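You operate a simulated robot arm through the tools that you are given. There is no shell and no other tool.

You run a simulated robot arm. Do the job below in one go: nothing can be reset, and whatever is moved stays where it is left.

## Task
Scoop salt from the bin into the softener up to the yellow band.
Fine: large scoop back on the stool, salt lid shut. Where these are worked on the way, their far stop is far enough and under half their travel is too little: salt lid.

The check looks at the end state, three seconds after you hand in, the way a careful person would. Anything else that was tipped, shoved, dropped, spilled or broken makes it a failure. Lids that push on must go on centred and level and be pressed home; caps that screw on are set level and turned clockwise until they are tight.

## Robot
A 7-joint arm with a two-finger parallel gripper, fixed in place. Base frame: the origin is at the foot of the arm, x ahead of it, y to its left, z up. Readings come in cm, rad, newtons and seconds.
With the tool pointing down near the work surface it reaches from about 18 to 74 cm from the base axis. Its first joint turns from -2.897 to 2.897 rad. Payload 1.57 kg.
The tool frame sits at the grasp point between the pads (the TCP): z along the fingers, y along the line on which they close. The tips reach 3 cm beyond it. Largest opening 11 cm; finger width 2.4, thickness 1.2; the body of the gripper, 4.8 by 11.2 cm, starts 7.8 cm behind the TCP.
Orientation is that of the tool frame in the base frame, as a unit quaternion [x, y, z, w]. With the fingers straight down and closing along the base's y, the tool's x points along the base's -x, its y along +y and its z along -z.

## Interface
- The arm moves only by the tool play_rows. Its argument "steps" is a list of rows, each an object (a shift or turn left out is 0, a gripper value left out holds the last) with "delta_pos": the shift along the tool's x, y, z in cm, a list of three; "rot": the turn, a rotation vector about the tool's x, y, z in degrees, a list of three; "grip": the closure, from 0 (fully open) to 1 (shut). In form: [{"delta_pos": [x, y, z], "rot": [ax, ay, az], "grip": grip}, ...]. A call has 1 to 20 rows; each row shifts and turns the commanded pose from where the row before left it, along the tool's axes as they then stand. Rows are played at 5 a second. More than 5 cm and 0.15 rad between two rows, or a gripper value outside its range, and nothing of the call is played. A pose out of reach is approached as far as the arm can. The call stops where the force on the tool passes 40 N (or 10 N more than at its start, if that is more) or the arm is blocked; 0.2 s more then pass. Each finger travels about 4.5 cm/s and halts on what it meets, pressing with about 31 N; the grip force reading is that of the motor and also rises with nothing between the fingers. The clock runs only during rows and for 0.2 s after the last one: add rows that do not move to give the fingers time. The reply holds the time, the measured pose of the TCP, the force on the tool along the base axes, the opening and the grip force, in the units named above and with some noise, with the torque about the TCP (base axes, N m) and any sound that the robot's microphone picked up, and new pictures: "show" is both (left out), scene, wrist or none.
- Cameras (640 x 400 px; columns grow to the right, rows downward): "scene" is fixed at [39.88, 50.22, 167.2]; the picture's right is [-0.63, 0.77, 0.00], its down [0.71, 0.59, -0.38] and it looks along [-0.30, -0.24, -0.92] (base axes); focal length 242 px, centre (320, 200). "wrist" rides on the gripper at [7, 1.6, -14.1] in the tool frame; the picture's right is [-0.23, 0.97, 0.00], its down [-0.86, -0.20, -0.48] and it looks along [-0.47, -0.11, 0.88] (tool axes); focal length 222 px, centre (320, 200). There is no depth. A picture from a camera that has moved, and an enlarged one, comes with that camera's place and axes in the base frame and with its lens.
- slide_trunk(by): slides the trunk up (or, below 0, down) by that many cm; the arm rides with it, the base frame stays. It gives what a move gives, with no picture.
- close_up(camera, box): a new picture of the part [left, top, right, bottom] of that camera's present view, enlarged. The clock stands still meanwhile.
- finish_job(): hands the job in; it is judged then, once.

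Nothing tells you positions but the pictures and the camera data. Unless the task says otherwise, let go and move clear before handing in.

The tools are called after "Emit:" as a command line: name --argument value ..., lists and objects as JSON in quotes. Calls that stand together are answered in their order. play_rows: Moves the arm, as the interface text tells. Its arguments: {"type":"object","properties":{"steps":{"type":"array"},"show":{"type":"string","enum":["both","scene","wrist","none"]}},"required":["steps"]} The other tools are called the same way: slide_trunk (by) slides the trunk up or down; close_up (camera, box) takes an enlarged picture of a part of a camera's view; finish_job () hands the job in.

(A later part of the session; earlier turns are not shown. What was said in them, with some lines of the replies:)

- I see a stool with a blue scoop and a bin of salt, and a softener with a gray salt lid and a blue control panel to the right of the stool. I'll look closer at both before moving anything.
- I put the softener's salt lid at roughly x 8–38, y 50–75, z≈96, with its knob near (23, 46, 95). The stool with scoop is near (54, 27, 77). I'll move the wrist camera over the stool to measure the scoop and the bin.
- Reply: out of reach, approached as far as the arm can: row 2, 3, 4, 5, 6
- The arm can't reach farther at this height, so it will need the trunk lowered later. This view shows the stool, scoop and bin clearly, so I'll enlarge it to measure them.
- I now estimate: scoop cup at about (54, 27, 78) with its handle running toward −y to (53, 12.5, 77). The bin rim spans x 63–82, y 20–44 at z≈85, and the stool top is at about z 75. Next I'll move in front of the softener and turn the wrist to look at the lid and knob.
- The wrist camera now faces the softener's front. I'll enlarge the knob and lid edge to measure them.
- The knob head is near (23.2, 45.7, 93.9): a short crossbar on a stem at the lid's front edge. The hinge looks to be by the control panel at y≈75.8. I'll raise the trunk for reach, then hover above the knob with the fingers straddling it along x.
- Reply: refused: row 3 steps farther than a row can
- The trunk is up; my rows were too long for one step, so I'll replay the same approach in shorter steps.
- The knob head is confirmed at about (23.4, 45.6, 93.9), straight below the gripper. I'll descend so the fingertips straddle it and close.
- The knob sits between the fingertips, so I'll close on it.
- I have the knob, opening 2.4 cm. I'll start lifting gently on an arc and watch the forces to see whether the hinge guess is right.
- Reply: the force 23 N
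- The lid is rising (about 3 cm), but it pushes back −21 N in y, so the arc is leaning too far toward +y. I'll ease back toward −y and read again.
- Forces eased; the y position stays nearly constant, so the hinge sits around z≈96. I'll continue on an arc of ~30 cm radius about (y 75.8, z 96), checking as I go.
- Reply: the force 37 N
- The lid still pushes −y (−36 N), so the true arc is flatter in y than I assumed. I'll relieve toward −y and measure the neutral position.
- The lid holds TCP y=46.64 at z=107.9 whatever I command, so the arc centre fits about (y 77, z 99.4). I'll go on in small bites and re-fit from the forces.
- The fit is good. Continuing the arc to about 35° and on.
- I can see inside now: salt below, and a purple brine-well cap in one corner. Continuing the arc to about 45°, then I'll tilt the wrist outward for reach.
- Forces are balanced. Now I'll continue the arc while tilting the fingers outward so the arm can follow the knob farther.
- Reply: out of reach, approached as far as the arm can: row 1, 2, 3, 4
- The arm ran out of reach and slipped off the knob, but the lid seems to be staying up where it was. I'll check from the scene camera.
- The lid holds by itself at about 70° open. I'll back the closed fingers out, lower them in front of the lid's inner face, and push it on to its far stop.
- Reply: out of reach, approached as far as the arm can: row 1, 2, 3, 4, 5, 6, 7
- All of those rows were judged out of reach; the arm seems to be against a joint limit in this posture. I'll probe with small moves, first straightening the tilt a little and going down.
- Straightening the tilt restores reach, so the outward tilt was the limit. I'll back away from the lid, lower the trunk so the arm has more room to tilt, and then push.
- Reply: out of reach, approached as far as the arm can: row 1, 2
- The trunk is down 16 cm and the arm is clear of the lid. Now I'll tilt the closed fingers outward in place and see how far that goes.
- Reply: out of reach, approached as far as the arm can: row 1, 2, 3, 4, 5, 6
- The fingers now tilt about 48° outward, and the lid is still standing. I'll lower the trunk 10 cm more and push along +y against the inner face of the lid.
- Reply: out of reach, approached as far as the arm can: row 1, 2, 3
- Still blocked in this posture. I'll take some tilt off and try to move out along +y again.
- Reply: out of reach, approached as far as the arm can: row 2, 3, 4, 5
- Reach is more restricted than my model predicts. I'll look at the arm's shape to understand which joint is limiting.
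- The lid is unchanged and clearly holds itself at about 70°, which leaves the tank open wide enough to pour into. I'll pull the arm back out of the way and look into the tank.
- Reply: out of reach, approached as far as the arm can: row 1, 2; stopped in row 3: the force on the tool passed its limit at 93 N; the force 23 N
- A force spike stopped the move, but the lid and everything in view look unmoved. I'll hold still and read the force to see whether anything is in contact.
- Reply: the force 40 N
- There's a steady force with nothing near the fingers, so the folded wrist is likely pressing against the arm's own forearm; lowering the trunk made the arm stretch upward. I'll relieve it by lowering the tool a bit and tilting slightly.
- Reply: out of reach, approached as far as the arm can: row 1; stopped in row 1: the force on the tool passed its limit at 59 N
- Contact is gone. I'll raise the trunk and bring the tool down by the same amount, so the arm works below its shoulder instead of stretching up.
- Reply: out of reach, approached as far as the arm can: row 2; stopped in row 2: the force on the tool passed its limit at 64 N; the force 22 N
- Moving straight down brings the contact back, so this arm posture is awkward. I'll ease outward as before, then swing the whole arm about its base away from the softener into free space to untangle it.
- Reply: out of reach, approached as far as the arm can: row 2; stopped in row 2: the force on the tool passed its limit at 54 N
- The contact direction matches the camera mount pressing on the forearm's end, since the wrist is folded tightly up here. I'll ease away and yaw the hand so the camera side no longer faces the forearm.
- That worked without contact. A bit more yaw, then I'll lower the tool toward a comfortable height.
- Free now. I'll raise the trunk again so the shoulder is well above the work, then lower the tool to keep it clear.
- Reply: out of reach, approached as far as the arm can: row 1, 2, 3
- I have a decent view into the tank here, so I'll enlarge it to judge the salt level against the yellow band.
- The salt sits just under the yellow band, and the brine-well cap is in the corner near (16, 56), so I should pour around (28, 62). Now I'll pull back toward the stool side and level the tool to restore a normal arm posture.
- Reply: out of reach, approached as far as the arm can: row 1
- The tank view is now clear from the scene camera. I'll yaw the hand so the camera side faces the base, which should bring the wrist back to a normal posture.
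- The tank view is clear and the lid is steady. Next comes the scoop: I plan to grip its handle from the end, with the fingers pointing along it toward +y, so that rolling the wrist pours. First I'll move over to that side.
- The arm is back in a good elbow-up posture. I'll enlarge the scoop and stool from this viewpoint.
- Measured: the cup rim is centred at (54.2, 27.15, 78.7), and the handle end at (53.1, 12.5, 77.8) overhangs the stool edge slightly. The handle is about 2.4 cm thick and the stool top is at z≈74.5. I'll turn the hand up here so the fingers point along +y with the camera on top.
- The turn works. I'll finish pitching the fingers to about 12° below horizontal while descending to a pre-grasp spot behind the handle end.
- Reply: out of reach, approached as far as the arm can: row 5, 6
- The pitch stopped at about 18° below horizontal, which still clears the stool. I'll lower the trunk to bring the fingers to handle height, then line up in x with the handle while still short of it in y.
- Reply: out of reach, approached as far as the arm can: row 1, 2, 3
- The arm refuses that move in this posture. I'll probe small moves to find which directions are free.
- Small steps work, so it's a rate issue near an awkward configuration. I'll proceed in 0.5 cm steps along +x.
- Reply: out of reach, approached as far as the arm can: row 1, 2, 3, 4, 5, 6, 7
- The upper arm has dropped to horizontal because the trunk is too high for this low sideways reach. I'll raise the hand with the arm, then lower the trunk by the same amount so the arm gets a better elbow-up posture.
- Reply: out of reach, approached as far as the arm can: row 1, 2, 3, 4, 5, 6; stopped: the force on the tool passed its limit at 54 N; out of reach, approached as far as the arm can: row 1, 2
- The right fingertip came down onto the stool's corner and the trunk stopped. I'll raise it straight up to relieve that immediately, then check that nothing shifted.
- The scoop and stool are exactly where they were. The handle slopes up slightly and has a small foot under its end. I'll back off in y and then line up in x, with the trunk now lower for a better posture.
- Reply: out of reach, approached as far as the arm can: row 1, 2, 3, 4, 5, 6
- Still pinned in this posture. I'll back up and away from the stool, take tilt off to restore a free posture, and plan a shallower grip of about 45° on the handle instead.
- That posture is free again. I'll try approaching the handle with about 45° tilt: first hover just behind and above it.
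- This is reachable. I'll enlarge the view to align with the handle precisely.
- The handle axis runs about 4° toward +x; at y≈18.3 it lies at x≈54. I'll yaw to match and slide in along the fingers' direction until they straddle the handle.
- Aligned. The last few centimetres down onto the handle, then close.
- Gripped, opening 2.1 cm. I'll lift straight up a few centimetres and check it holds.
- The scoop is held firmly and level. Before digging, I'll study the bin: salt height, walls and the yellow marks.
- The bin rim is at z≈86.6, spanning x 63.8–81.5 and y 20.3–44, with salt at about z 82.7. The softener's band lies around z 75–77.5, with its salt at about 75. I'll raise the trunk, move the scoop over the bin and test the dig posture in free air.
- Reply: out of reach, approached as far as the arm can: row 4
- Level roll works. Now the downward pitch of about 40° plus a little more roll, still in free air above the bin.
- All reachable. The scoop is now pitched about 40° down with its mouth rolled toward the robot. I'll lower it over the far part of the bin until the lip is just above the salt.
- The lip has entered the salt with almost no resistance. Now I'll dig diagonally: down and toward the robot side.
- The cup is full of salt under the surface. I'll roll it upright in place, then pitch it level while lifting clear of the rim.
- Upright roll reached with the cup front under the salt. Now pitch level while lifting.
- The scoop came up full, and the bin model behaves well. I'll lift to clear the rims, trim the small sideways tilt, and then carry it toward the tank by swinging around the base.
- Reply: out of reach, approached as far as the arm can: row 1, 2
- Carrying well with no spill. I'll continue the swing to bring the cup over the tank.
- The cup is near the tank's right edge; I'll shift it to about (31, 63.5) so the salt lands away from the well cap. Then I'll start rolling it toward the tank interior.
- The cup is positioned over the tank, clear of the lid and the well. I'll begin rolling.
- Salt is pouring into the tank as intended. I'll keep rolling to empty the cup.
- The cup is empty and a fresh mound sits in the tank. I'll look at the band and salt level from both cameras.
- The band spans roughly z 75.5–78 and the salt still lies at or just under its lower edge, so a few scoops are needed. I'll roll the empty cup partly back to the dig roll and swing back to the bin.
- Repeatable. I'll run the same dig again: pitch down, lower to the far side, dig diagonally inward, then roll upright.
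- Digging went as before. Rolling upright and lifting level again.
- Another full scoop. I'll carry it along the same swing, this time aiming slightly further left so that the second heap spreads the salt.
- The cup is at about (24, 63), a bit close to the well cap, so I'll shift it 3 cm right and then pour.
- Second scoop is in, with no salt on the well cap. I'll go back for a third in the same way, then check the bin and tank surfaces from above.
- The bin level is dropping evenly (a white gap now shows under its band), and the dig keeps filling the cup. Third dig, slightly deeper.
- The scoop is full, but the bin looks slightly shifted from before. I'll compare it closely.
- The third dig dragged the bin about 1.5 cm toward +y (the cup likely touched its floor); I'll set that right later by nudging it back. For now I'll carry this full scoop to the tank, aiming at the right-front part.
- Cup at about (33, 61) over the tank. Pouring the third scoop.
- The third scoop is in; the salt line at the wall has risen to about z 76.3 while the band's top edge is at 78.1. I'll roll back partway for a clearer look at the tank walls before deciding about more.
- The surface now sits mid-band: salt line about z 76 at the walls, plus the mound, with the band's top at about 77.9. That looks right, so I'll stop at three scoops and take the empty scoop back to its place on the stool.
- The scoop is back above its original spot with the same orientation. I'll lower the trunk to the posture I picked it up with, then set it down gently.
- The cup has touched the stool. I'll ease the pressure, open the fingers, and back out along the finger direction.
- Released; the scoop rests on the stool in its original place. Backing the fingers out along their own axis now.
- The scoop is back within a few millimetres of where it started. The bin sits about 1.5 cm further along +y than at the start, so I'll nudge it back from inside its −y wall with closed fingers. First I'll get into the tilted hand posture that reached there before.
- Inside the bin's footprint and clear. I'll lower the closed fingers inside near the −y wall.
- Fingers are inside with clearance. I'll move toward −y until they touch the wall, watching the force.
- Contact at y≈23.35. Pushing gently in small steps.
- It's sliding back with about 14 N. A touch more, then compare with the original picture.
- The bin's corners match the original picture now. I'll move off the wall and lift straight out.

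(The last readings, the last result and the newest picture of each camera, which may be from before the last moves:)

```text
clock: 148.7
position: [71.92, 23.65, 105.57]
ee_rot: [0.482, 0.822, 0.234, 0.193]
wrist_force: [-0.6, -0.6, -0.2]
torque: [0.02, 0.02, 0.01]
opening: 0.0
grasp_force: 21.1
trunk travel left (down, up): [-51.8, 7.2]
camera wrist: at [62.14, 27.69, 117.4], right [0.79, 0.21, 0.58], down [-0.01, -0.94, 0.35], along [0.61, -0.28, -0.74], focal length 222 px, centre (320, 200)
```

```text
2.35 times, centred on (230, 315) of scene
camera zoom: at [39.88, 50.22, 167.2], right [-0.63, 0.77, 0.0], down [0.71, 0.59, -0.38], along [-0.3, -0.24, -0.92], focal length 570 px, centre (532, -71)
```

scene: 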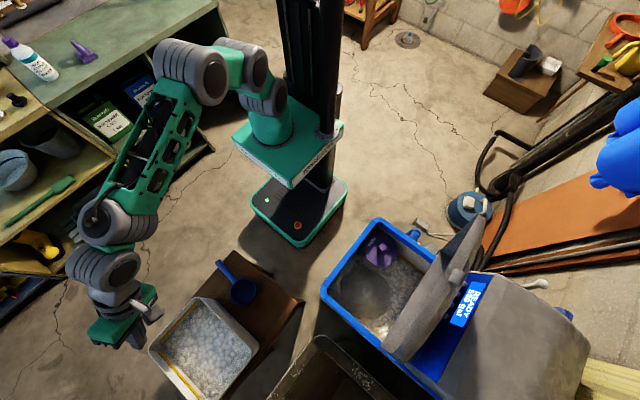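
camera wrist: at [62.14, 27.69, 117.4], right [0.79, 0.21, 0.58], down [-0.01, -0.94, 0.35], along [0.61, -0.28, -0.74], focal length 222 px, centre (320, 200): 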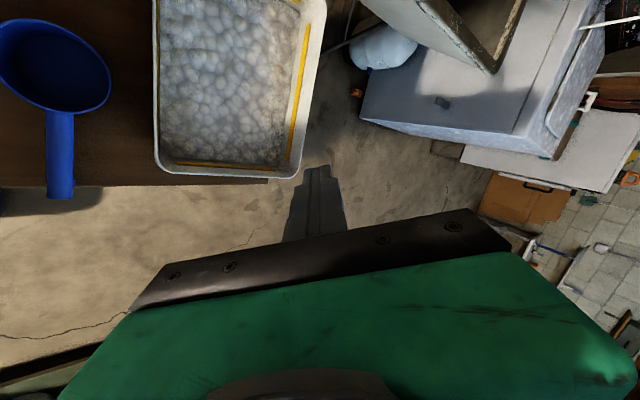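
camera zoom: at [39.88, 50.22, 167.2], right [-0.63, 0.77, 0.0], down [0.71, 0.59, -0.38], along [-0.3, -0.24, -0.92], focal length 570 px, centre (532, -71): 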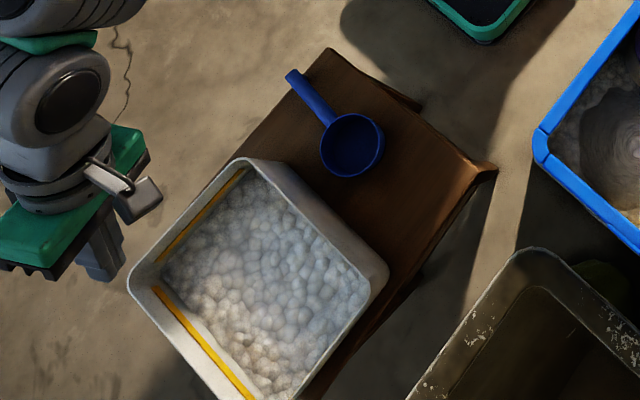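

The bin is back where it started. Now for the lid: I'll go back to a neutral tool-down posture in free space and then return to the knob the way I did the first time.

Emit:
play_rows --steps '[{"delta_pos": [-0.29, -2.54, -2.85]}, {"delta_pos": [-0.29, -2.54, -2.85]}, {"delta_pos": [-0.29, -2.54, -2.85]}, {"delta_pos": [-0.29, -2.54, -2.85]}, {"delta_pos": [-0.29, -2.54, -2.85]}, {"rot": [6.97, 1.12, 0]}, {"rot": [6.97, 1.12, 0]}, {"rot": [6.97, 1.12, 0]}, {"rot": [6.97, 1.12, 0]}, {"rot": [6.97, 1.12, 0]}, {"rot": [0, 0, -8]}, {"rot": [0, 0, -8]}, {"rot": [0, 0, -8]}, {"rot": [0, 0, -8]}, {"rot": [0, 0, -8]}, {"rot": [0, 0, -8]}, {"rot": [0, 0, -8]}, {"rot": [0, 0, -8]}]' --show "scene"

```text
clock: 152.4
position: [55.84, 14.24, 110.07]
ee_rot: [-0.029, 1.0, 0.001, 0.0]
wrist_force: [0.0, -0.6, -0.5]
torque: [0.01, -0.03, 0.0]
opening: 0.0
grasp_force: 21.0
trunk travel left (down, up): [-51.8, 7.2]
```

scene: 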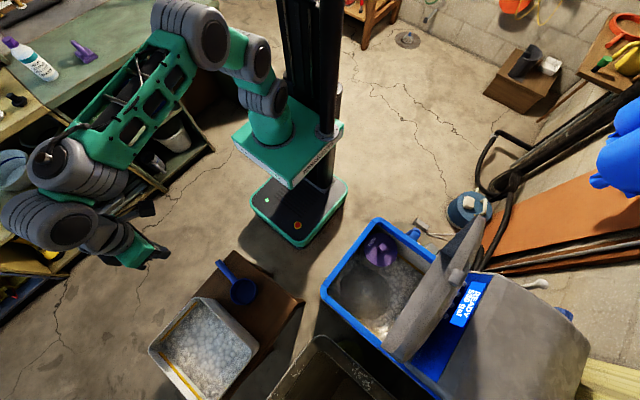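

Tool is vertical again. Moving in toward the softener side and yawing so the fingers will straddle the knob along x.

Emit:
slide_trunk --by 7

Emit:
play_rows --steps '[{"delta_pos": [3.69, 1.97, 0.5], "grip": 0}, {"delta_pos": [3.69, 1.97, 0.5]}, {"delta_pos": [3.69, 1.97, 0.5]}, {"delta_pos": [3.69, 1.97, 0.5]}, {"delta_pos": [3.69, 1.97, 0.5]}, {"delta_pos": [3.69, 1.97, 0.5]}, {"delta_pos": [3.69, 1.97, 0.5]}, {"rot": [0, 0, -7.9]}, {"rot": [0, 0, -7.9]}, {"rot": [0, 0, -7.9]}, {"rot": [0, 0, -7.9]}, {"rot": [0, 0, -7.9]}, {"rot": [0, 0, -7.9]}, {"rot": [0, 0, -7.9]}, {"rot": [0, 0, -7.9]}, {"rot": [0, 0, -7.9]}, {"rot": [0, 0, -7.9]}, {"rot": [0, 0, -7.7]}]' --show "both"

```text
clock: 153.5
position: [55.89, 14.19, 117.07]
ee_rot: [-0.028, 1.0, 0.001, -0.001]
wrist_force: [0.0, 0.2, 0.1]
torque: [-0.03, 0.0, 0.0]
opening: 0.0
grasp_force: 21.1
trunk travel left (down, up): [-58.8, 0.2]
```

```text
clock: 157.3
position: [29.25, 26.48, 113.58]
ee_rot: [0.707, -0.707, -0.001, 0.0]
wrist_force: [0.3, -0.4, 0.4]
torque: [-0.03, -0.01, 0.04]
opening: 11.02
grasp_force: 0.1
trunk travel left (down, up): [-58.8, 0.2]
camera wrist: at [27.66, 19.57, 127.76], right [-0.97, 0.23, 0.0], down [0.2, 0.85, 0.48], along [0.11, 0.47, -0.88], focal length 222 px, centre (320, 200)
```

scene: 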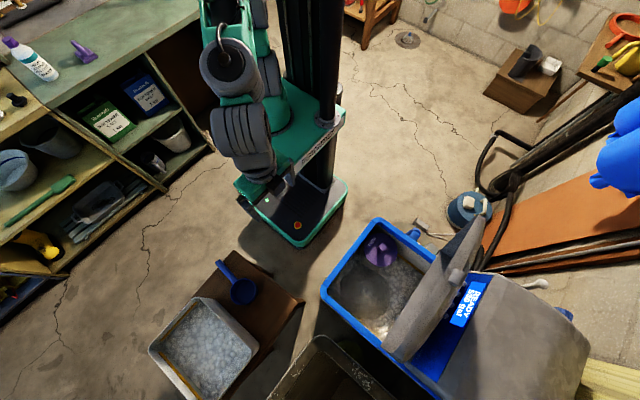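
wrist: 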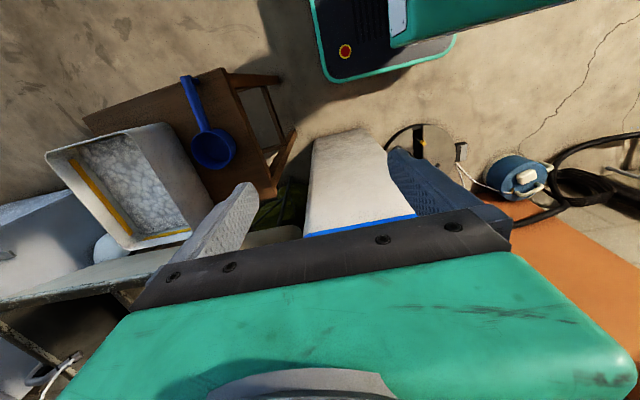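

The open hand is ready. I'll retrace the earlier arc up in front of the lid's knob, stopping short to check alignment.

Emit:
play_rows --steps '[{"delta_pos": [-3.92, 0.97, -0.73]}, {"delta_pos": [-3.92, 0.97, -0.73]}, {"delta_pos": [-3.92, 0.97, -0.73]}, {"delta_pos": [-3.92, 0.97, -0.73]}, {"delta_pos": [-3.92, 0.97, -0.73]}, {"delta_pos": [-3.92, 0.97, -0.73]}, {"delta_pos": [-2.37, 0, -2.13]}, {"delta_pos": [-2.37, 0, -2.13]}, {"delta_pos": [-1.02, 0, -1.0], "rot": [0, -4, 0]}, {"delta_pos": [-1.087, 0, -0.926], "rot": [0, -4, 0]}, {"delta_pos": [-1.115, 0, -0.677], "rot": [0, -4, 0]}, {"delta_pos": [-1.16, 0, -0.597], "rot": [0, -4, 0]}, {}]' --show "both"

```text
clock: 160.1
position: [23.53, 58.77, 125.96]
ee_rot: [-0.699, 0.701, 0.099, 0.099]
wrist_force: [-0.1, -0.5, 0.8]
torque: [-0.01, -0.01, 0.04]
opening: 11.0
grasp_force: 0.0
trunk travel left (down, up): [-58.8, 0.2]
camera wrist: at [21.91, 48.25, 137.55], right [-0.97, 0.22, 0.06], down [0.2, 0.69, 0.7], along [0.11, 0.69, -0.71], focal length 222 px, centre (320, 200)
```

scene: 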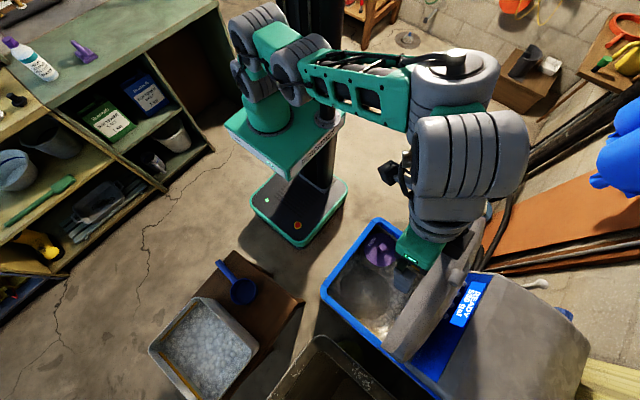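
wrist: 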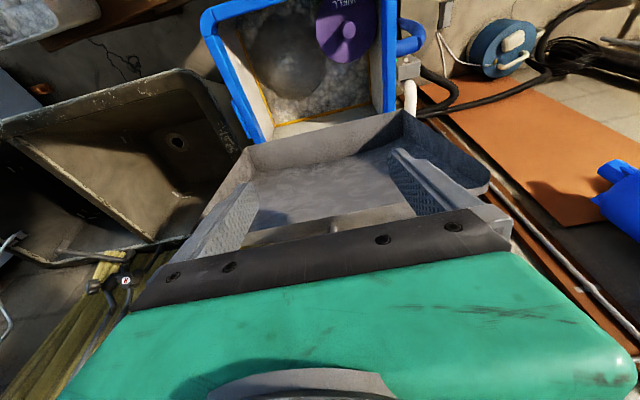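

Same pose as on the way up, lid unmoved. Continuing to the knob with the fingers open around it.

Emit:
play_rows --steps '[{"delta_pos": [-1.24, 0, -0.388], "rot": [0, -4, 0]}, {"delta_pos": [-1.264, 0, -0.301], "rot": [0, -4, 0]}, {"delta_pos": [-1.2925, 0, -0.076], "rot": [0, -4, 0]}, {"delta_pos": [-1.295, 0, 0.015], "rot": [0, -4, 0]}, {}]' --show "both"

Emit:
close_up --camera "wrist" --box '[180, 90, 440, 250]'

```text
clock: 161.3
position: [23.45, 63.41, 128.64]
ee_rot: [-0.679, 0.68, 0.196, 0.196]
wrist_force: [0.3, -0.2, -0.4]
torque: [-0.01, -0.02, -0.01]
opening: 11.01
grasp_force: 0.1
trunk travel left (down, up): [-58.8, 0.2]
camera wrist: at [21.86, 50.05, 136.93], right [-0.97, 0.19, 0.12], down [0.2, 0.47, 0.86], along [0.11, 0.86, -0.5], focal length 222 px, centre (320, 200)
```

scene: 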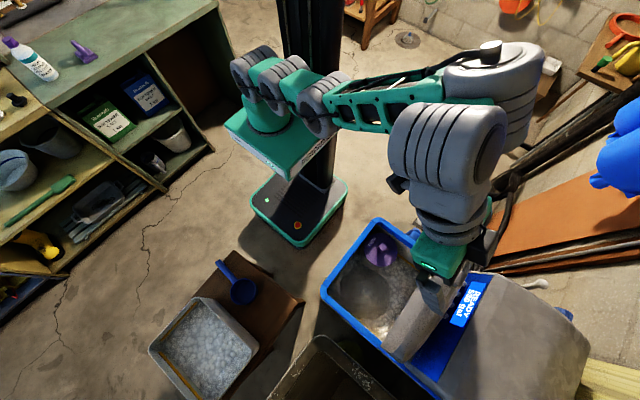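
wrist: 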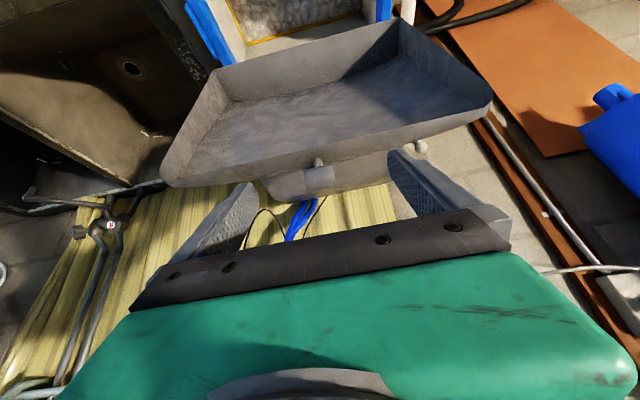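

```text
2.46 times, centred on (310, 170) of wrist
camera zoom: at [21.86, 50.05, 136.93], right [-0.97, 0.19, 0.12], down [0.2, 0.47, 0.86], along [0.11, 0.86, -0.5], focal length 547 px, centre (345, 274)
```

zoom: 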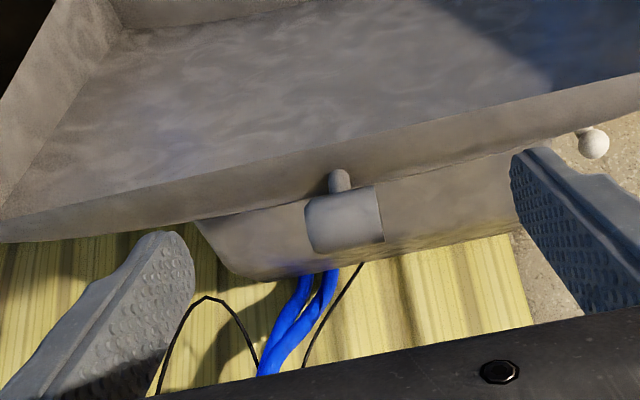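

The knob sits between the fingertips, about 2.3 cm beyond the grasp point and centred. I'll advance 0.9 cm along the fingers and close on it.

Emit:
play_rows --steps '[{"delta_pos": [0.1, 0, 0.45]}, {"delta_pos": [0.1, 0, 0.45]}, {}]' --show "none"

Emit:
play_rows --steps '[{"grip": 1}, {}, {}, {}, {}, {}, {}]' --show "wrist"

```text
clock: 162.1
position: [23.5, 63.57, 127.62]
ee_rot: [-0.679, 0.68, 0.195, 0.196]
wrist_force: [-0.6, -0.4, -0.3]
torque: [0.02, 0.0, 0.0]
opening: 10.99
grasp_force: 0.1
trunk travel left (down, up): [-58.8, 0.2]
```

```text
clock: 163.7
position: [23.42, 63.7, 127.78]
ee_rot: [-0.679, 0.68, 0.196, 0.195]
wrist_force: [1.1, 0.8, 0.3]
torque: [0.04, -0.03, 0.08]
opening: 2.41
grasp_force: 32.7
trunk travel left (down, up): [-58.8, 0.2]
camera wrist: at [21.86, 50.23, 136.01], right [-0.97, 0.19, 0.12], down [0.2, 0.47, 0.86], along [0.11, 0.86, -0.5], focal length 222 px, centre (320, 200)
```

wrist: 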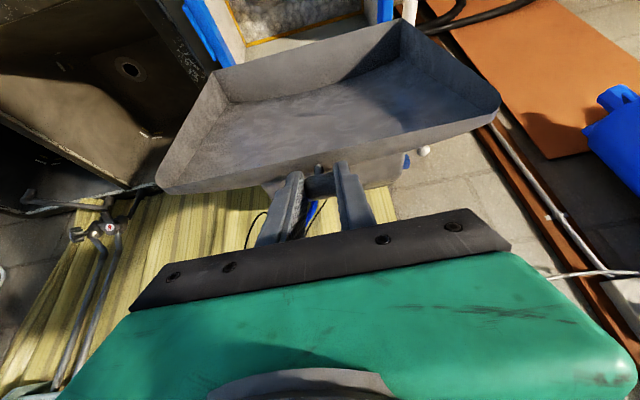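

I have the knob (opening 2.4 cm). I'll bring the lid down along the same arc in reverse, a few steps at a time.

Emit:
play_rows --steps '[{"delta_pos": [1.303, 0, -0.095], "rot": [0, 4, 0]}, {"delta_pos": [1.306, 0, -0.004], "rot": [0, 4, 0]}, {"delta_pos": [1.347, 0, 0.21], "rot": [0, 4, 0]}, {"delta_pos": [1.329, 0, 0.304], "rot": [0, 4, 0]}, {}]' --show "none"

```text
clock: 164.9
position: [23.49, 58.89, 125.04]
ee_rot: [-0.7, 0.701, 0.099, 0.1]
wrist_force: [1.9, -3.0, 14.2]
torque: [0.93, -0.07, 0.19]
opening: 2.38
grasp_force: 36.2
trunk travel left (down, up): [-58.8, 0.2]
```

The lid follows, with modest resistance from its hinge. Continuing down.

Emit:
play_rows --steps '[{"delta_pos": [1.265, 0, 0.51], "rot": [0, 4, 0]}, {"delta_pos": [1.226, 0, 0.598], "rot": [0, 4, 0]}, {"delta_pos": [1.116, 0, 0.792], "rot": [0, 4, 0]}, {"delta_pos": [1.058, 0, 0.868], "rot": [0, 4, 0]}, {}]' --show "none"

```text
clock: 166.1
position: [23.47, 54.5, 121.54]
ee_rot: [-0.705, 0.709, 0.001, 0.001]
wrist_force: [-0.1, -12.4, 19.0]
torque: [0.58, 0.24, 0.12]
opening: 2.37
grasp_force: 35.8
trunk travel left (down, up): [-58.8, 0.2]
```

Emit:
play_rows --steps '[{"delta_pos": [1.07, 0, 1.0]}, {"delta_pos": [1.0, 0, 1.05]}, {"delta_pos": [0.9, 0, 1.1]}, {"delta_pos": [0.85, 0, 1.11]}, {}]' --show "none"

```text
clock: 167.3
position: [23.47, 50.67, 117.31]
ee_rot: [-0.707, 0.707, 0.001, 0.003]
wrist_force: [1.3, -11.8, 13.7]
torque: [0.91, 0.2, 0.08]
opening: 2.37
grasp_force: 36.4
trunk travel left (down, up): [-58.8, 0.2]
```

Emit:
play_rows --steps '[{"delta_pos": [0.9, 0, 1.15]}, {"delta_pos": [0.83, 0, 1.2]}, {"delta_pos": [0.74, 0, 1.23]}, {"delta_pos": [0.67, 0, 1.25]}, {}]' --show "none"

```text
clock: 168.5
position: [23.5, 47.77, 112.35]
ee_rot: [-0.707, 0.707, 0.001, 0.001]
wrist_force: [0.9, -2.5, 4.2]
torque: [1.0, -0.11, 0.01]
opening: 2.39
grasp_force: 36.0
trunk travel left (down, up): [-58.8, 0.2]
```

Emit:
play_rows --steps '[{"delta_pos": [0.52, 0, 1.25]}, {"delta_pos": [0.45, 0, 1.3]}, {"delta_pos": [0.37, 0, 1.3]}, {"delta_pos": [0.3, 0, 1.35]}, {}]' --show "none"

Emit:
play_rows --steps '[{"delta_pos": [0.25, 0, 1.25]}, {"delta_pos": [0.2, 0, 1.28]}, {"delta_pos": [0.17, 0, 1.28]}, {"delta_pos": [0.13, 0, 1.3]}, {}]' --show "wrist"

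```text
clock: 169.4
position: [23.42, 46.43, 108.74]
ee_rot: [0.709, -0.705, 0.015, 0.007]
wrist_force: [-11.8, -13.8, 5.4]
torque: [-0.08, 0.96, -0.2]
opening: 2.39
grasp_force: 36.4
out of reach, approached as far as the arm can: row 3, 4
trunk travel left (down, up): [-58.8, 0.2]
stopped in row 4: the force on the tool passed its limit at 49 N (the readings are from after the stop); the commanded pose is now the measured one
```

```text
clock: 170.6
position: [23.43, 45.71, 103.63]
ee_rot: [0.708, -0.705, 0.017, 0.007]
wrist_force: [-30.8, -12.8, 4.0]
torque: [0.61, 0.73, -0.11]
opening: 2.41
grasp_force: 36.2
trunk travel left (down, up): [-58.8, 0.2]
camera wrist: at [21.7, 39.24, 117.91], right [-0.97, 0.22, -0.02], down [0.19, 0.87, 0.45], along [0.12, 0.44, -0.89], focal length 222 px, centre (320, 200)
```

wrist: 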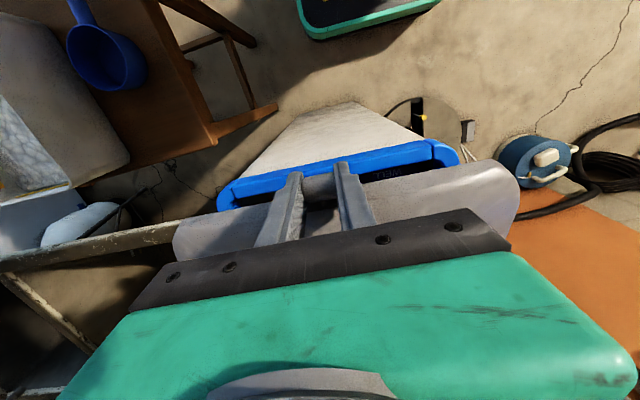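

A sideways force built up in x, so I'll relieve that first before continuing down.

Emit:
play_rows --steps '[{"delta_pos": [0, 0.3, 0]}, {"delta_pos": [0.1, 0.2, 0]}, {}]' --show "none"

```text
clock: 171.4
position: [23.47, 45.72, 103.43]
ee_rot: [0.707, -0.707, 0.017, 0.006]
wrist_force: [7.9, -11.7, -3.2]
torque: [-0.48, 0.27, -0.24]
opening: 2.41
grasp_force: 36.2
trunk travel left (down, up): [-58.8, 0.2]
```

Emit:
play_rows --steps '[{"delta_pos": [0.25, -0.12, 1.0]}, {"delta_pos": [0.05, 0, 1.1]}, {"delta_pos": [0.0, 0, 1.1]}, {}]' --show "none"

```text
clock: 172.4
position: [23.35, 45.43, 100.27]
ee_rot: [0.709, -0.705, 0.016, 0.004]
wrist_force: [3.1, -1.5, 2.8]
torque: [1.06, 0.49, -0.08]
opening: 2.43
grasp_force: 35.8
trunk travel left (down, up): [-58.8, 0.2]
```

Emit:
play_rows --steps '[{"delta_pos": [0, 0, 1.0]}, {"delta_pos": [0, 0, 1.0]}, {"delta_pos": [-0.05, 0, 1.0]}, {}]' --show "none"

Emit:
play_rows --steps '[{"delta_pos": [-0.05, 0, 0.8]}, {"delta_pos": [-0.05, 0, 0.8]}, {}]' --show "wrist"

```text
clock: 173.4
position: [23.39, 45.46, 97.27]
ee_rot: [0.709, -0.705, 0.016, 0.005]
wrist_force: [-8.0, 6.9, 3.8]
torque: [1.08, 0.63, -0.19]
opening: 2.41
grasp_force: 36.3
trunk travel left (down, up): [-58.8, 0.2]
```

```text
clock: 174.2
position: [23.5, 45.59, 95.65]
ee_rot: [0.709, -0.705, 0.016, 0.005]
wrist_force: [-12.9, 12.1, 5.0]
torque: [0.92, 0.62, -0.18]
opening: 2.42
grasp_force: 35.9
trunk travel left (down, up): [-58.8, 0.2]
camera wrist: at [21.69, 39.09, 110.06], right [-0.97, 0.22, -0.02], down [0.19, 0.87, 0.46], along [0.12, 0.44, -0.89], focal length 222 px, centre (320, 200)
```

wrist: 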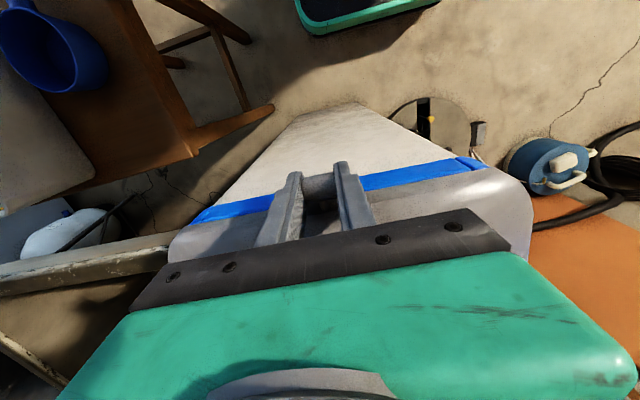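

Almost shut. A few more small steps down, relieving the side forces.

Emit:
play_rows --steps '[{"delta_pos": [-0.2, 0.15, 0.4]}, {"delta_pos": [-0.05, 0, 0.4]}, {}]' --show "none"

Emit:
play_rows --steps '[{"delta_pos": [-0.03, 0.05, 0.3]}, {}]' --show "none"

```text
clock: 175.0
position: [23.53, 45.68, 94.87]
ee_rot: [0.708, -0.706, 0.017, 0.006]
wrist_force: [2.7, 5.6, 3.4]
torque: [0.72, 0.31, -0.22]
opening: 2.42
grasp_force: 36.4
trunk travel left (down, up): [-58.8, 0.2]
```

```text
clock: 175.6
position: [23.49, 45.67, 94.74]
ee_rot: [0.708, -0.706, 0.016, 0.004]
wrist_force: [9.8, 1.3, 16.3]
torque: [-1.05, 0.45, -0.04]
opening: 2.39
grasp_force: 36.2
trunk travel left (down, up): [-58.8, 0.2]
```

The lid has reached its seat (force up to 16 N). A slight extra press, then release.

Emit:
play_rows --steps '[{"delta_pos": [0, 0, 0.2]}, {}]' --show "none"

Emit:
play_rows --steps '[{"delta_pos": [0, 0, -0.3]}, {"grip": 0.8}, {"grip": 0.6}, {"grip": 0.4}, {"grip": 0.2}, {"grip": 0.0}, {}, {}]' --show "both"

```text
clock: 176.2
position: [23.43, 45.76, 94.63]
ee_rot: [0.708, -0.706, 0.015, 0.002]
wrist_force: [11.6, -1.9, 29.9]
torque: [0.01, 0.55, -0.04]
opening: 2.41
grasp_force: 36.0
trunk travel left (down, up): [-58.8, 0.2]
```

```text
clock: 178.0
position: [23.46, 45.68, 94.73]
ee_rot: [0.709, -0.705, 0.015, 0.005]
wrist_force: [0.0, -0.3, -0.1]
torque: [0.02, 0.01, -0.01]
opening: 10.98
grasp_force: 0.1
trunk travel left (down, up): [-58.8, 0.2]
camera wrist: at [21.6, 39.26, 109.04], right [-0.97, 0.22, -0.02], down [0.19, 0.87, 0.46], along [0.12, 0.44, -0.89], focal length 222 px, centre (320, 200)
```

scene: 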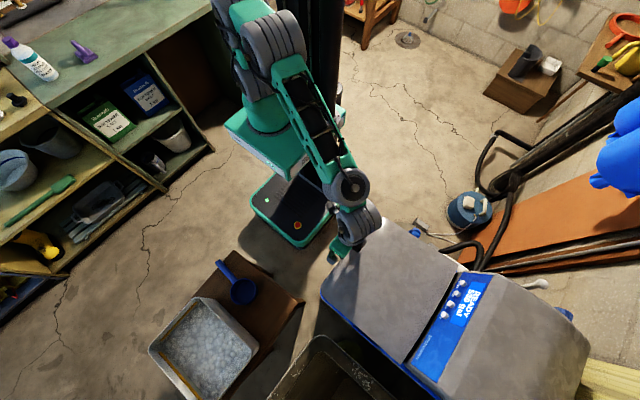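
wrist: 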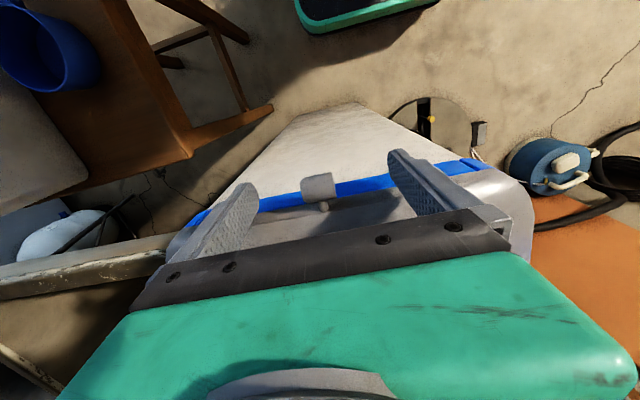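

The lid is down. I'll lift straight up off the knob, back away, and verify the seat against the original view.

Emit:
play_rows --steps '[{"delta_pos": [0, 0, -3]}, {"delta_pos": [0, 0, -4]}, {"delta_pos": [0, 0, -4]}, {"delta_pos": [3, 0, -2]}, {"delta_pos": [4, 0, 0]}, {"delta_pos": [4, 0, 0]}, {"delta_pos": [4, 0, 0]}, {}]' --show "both"

Emit:
close_up --camera "scene" --box '[320, 200, 470, 300]'

Emit:
close_up --camera "wrist" --box '[240, 60, 460, 220]'

```text
clock: 179.8
position: [23.15, 31.09, 108.21]
ee_rot: [0.709, -0.705, 0.015, 0.006]
wrist_force: [0.5, 0.4, 1.1]
torque: [0.0, -0.01, -0.01]
opening: 10.98
grasp_force: 0.1
trunk travel left (down, up): [-58.8, 0.2]
camera wrist: at [21.44, 24.59, 122.54], right [-0.97, 0.22, -0.02], down [0.19, 0.87, 0.46], along [0.12, 0.44, -0.89], focal length 222 px, centre (320, 200)
```

scene: 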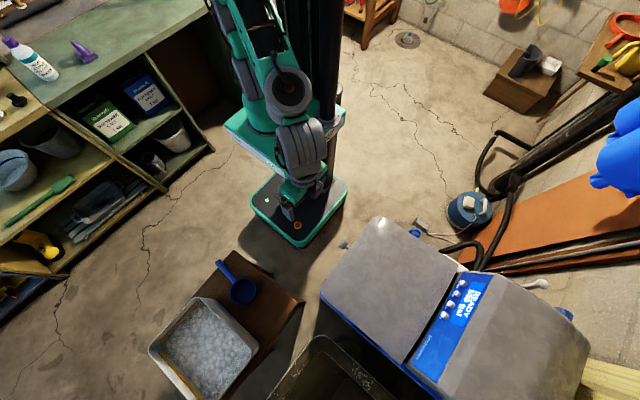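
wrist: 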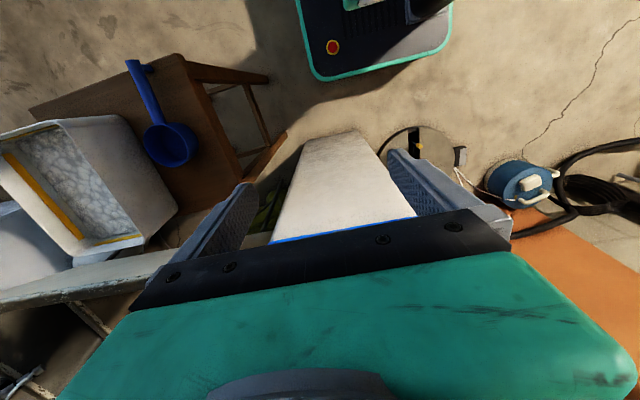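

```text
4.00 times, centred on (395, 250) of scene
camera zoom: at [39.88, 50.22, 167.2], right [-0.63, 0.77, 0.0], down [0.71, 0.59, -0.38], along [-0.3, -0.24, -0.92], focal length 969 px, centre (20, 0)
```

zoom: 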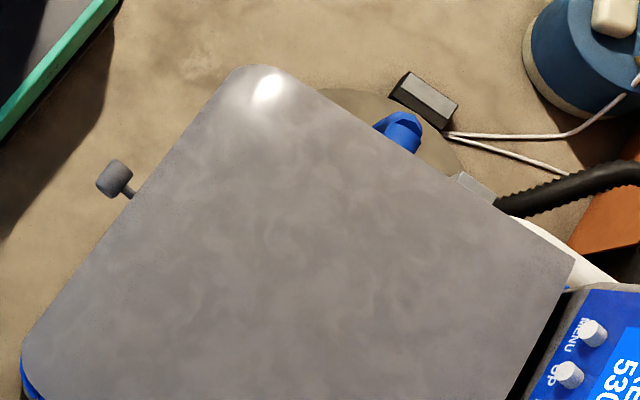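

```text
2.50 times, centred on (350, 140) of wrist
camera zoom: at [21.44, 24.59, 122.54], right [-0.97, 0.22, -0.02], down [0.19, 0.87, 0.46], along [0.12, 0.44, -0.89], focal length 555 px, centre (245, 350)
```

zoom: 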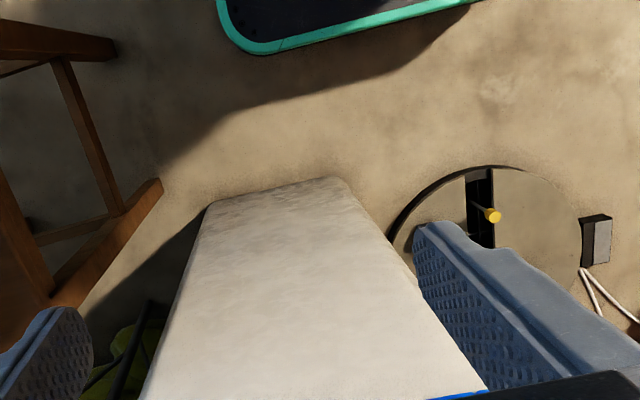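

The lid is seated exactly as in the first picture, and the scoop and bin are in place. Before handing in, I want to double-check how much salt I really moved by measuring the bin's level drop.

Emit:
close_up --camera "wrist" --box '[0, 100, 200, 280]'

Emit:
close_up --camera "scene" --box '[140, 290, 260, 400]'

```text
2.22 times, centred on (100, 190) of wrist
camera zoom: at [21.44, 24.59, 122.54], right [-0.97, 0.22, -0.02], down [0.19, 0.87, 0.46], along [0.12, 0.44, -0.89], focal length 494 px, centre (809, 222)
```

zoom: 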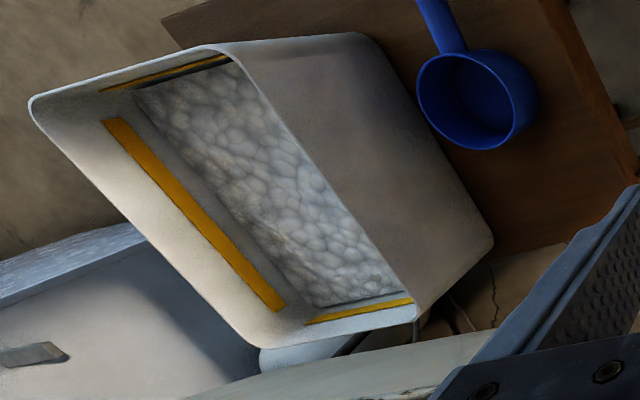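

```text
3.64 times, centred on (200, 345) of scene
camera zoom: at [39.88, 50.22, 167.2], right [-0.63, 0.77, 0.0], down [0.71, 0.59, -0.38], along [-0.3, -0.24, -0.92], focal length 881 px, centre (756, -327)
```

zoom: 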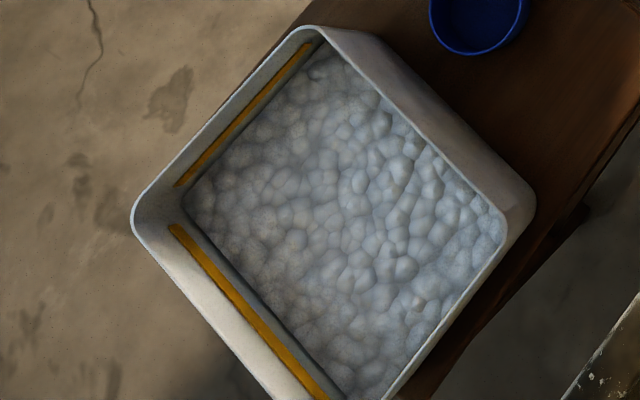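

By the bin's drop (about 1.5–2 cm) I moved roughly 500–600 cm³. That fits the tank's salt line having climbed into the band, which I measured before closing the lid. The scoop is on the stool, the bin is back in place, the lid is seated as it was at the start, nothing is spilled that I can see, and the arm is clear. I'm handing in.

Emit:
finish_job

```text
The job is handed in.
```

I put three scoops of salt into the softener, closed the lid and handed the job in. The reply only confirmed receipt, so I don't know whether it passed.

- **Salt level:** before I closed the lid, the salt line at the tank walls was at about z 76, inside the yellow band, which I measured as roughly z 75.5 to 78. A low mound from the last pour sat a bit above the wall line. That puts the average roughly a third of the way up the band, so it is in the band but below its middle. These heights are camera estimates, good to about ±0.3 cm.
- **Scoop:** it is back on the stool within a few millimetres of where it started, and empty.
- **Lid:** I opened it by the knob to about 73°, where the arm ran out of reach and slipped off. It held itself there, so I never reached its far stop. At the end I brought it down by the knob and pressed it shut, and it matches the first picture.
- **Bin:** the third dig dragged it about 1.5 cm toward +y. I pushed it back, and its corners line up with the first picture again.
- **Contacts along the way:** a fingertip came down on the stool's corner once, and the camera mount pressed against the forearm a few times. The stool and scoop were in the same place afterwards.

I saw no spilled salt and none on the well cap. The arm is clear of everything.
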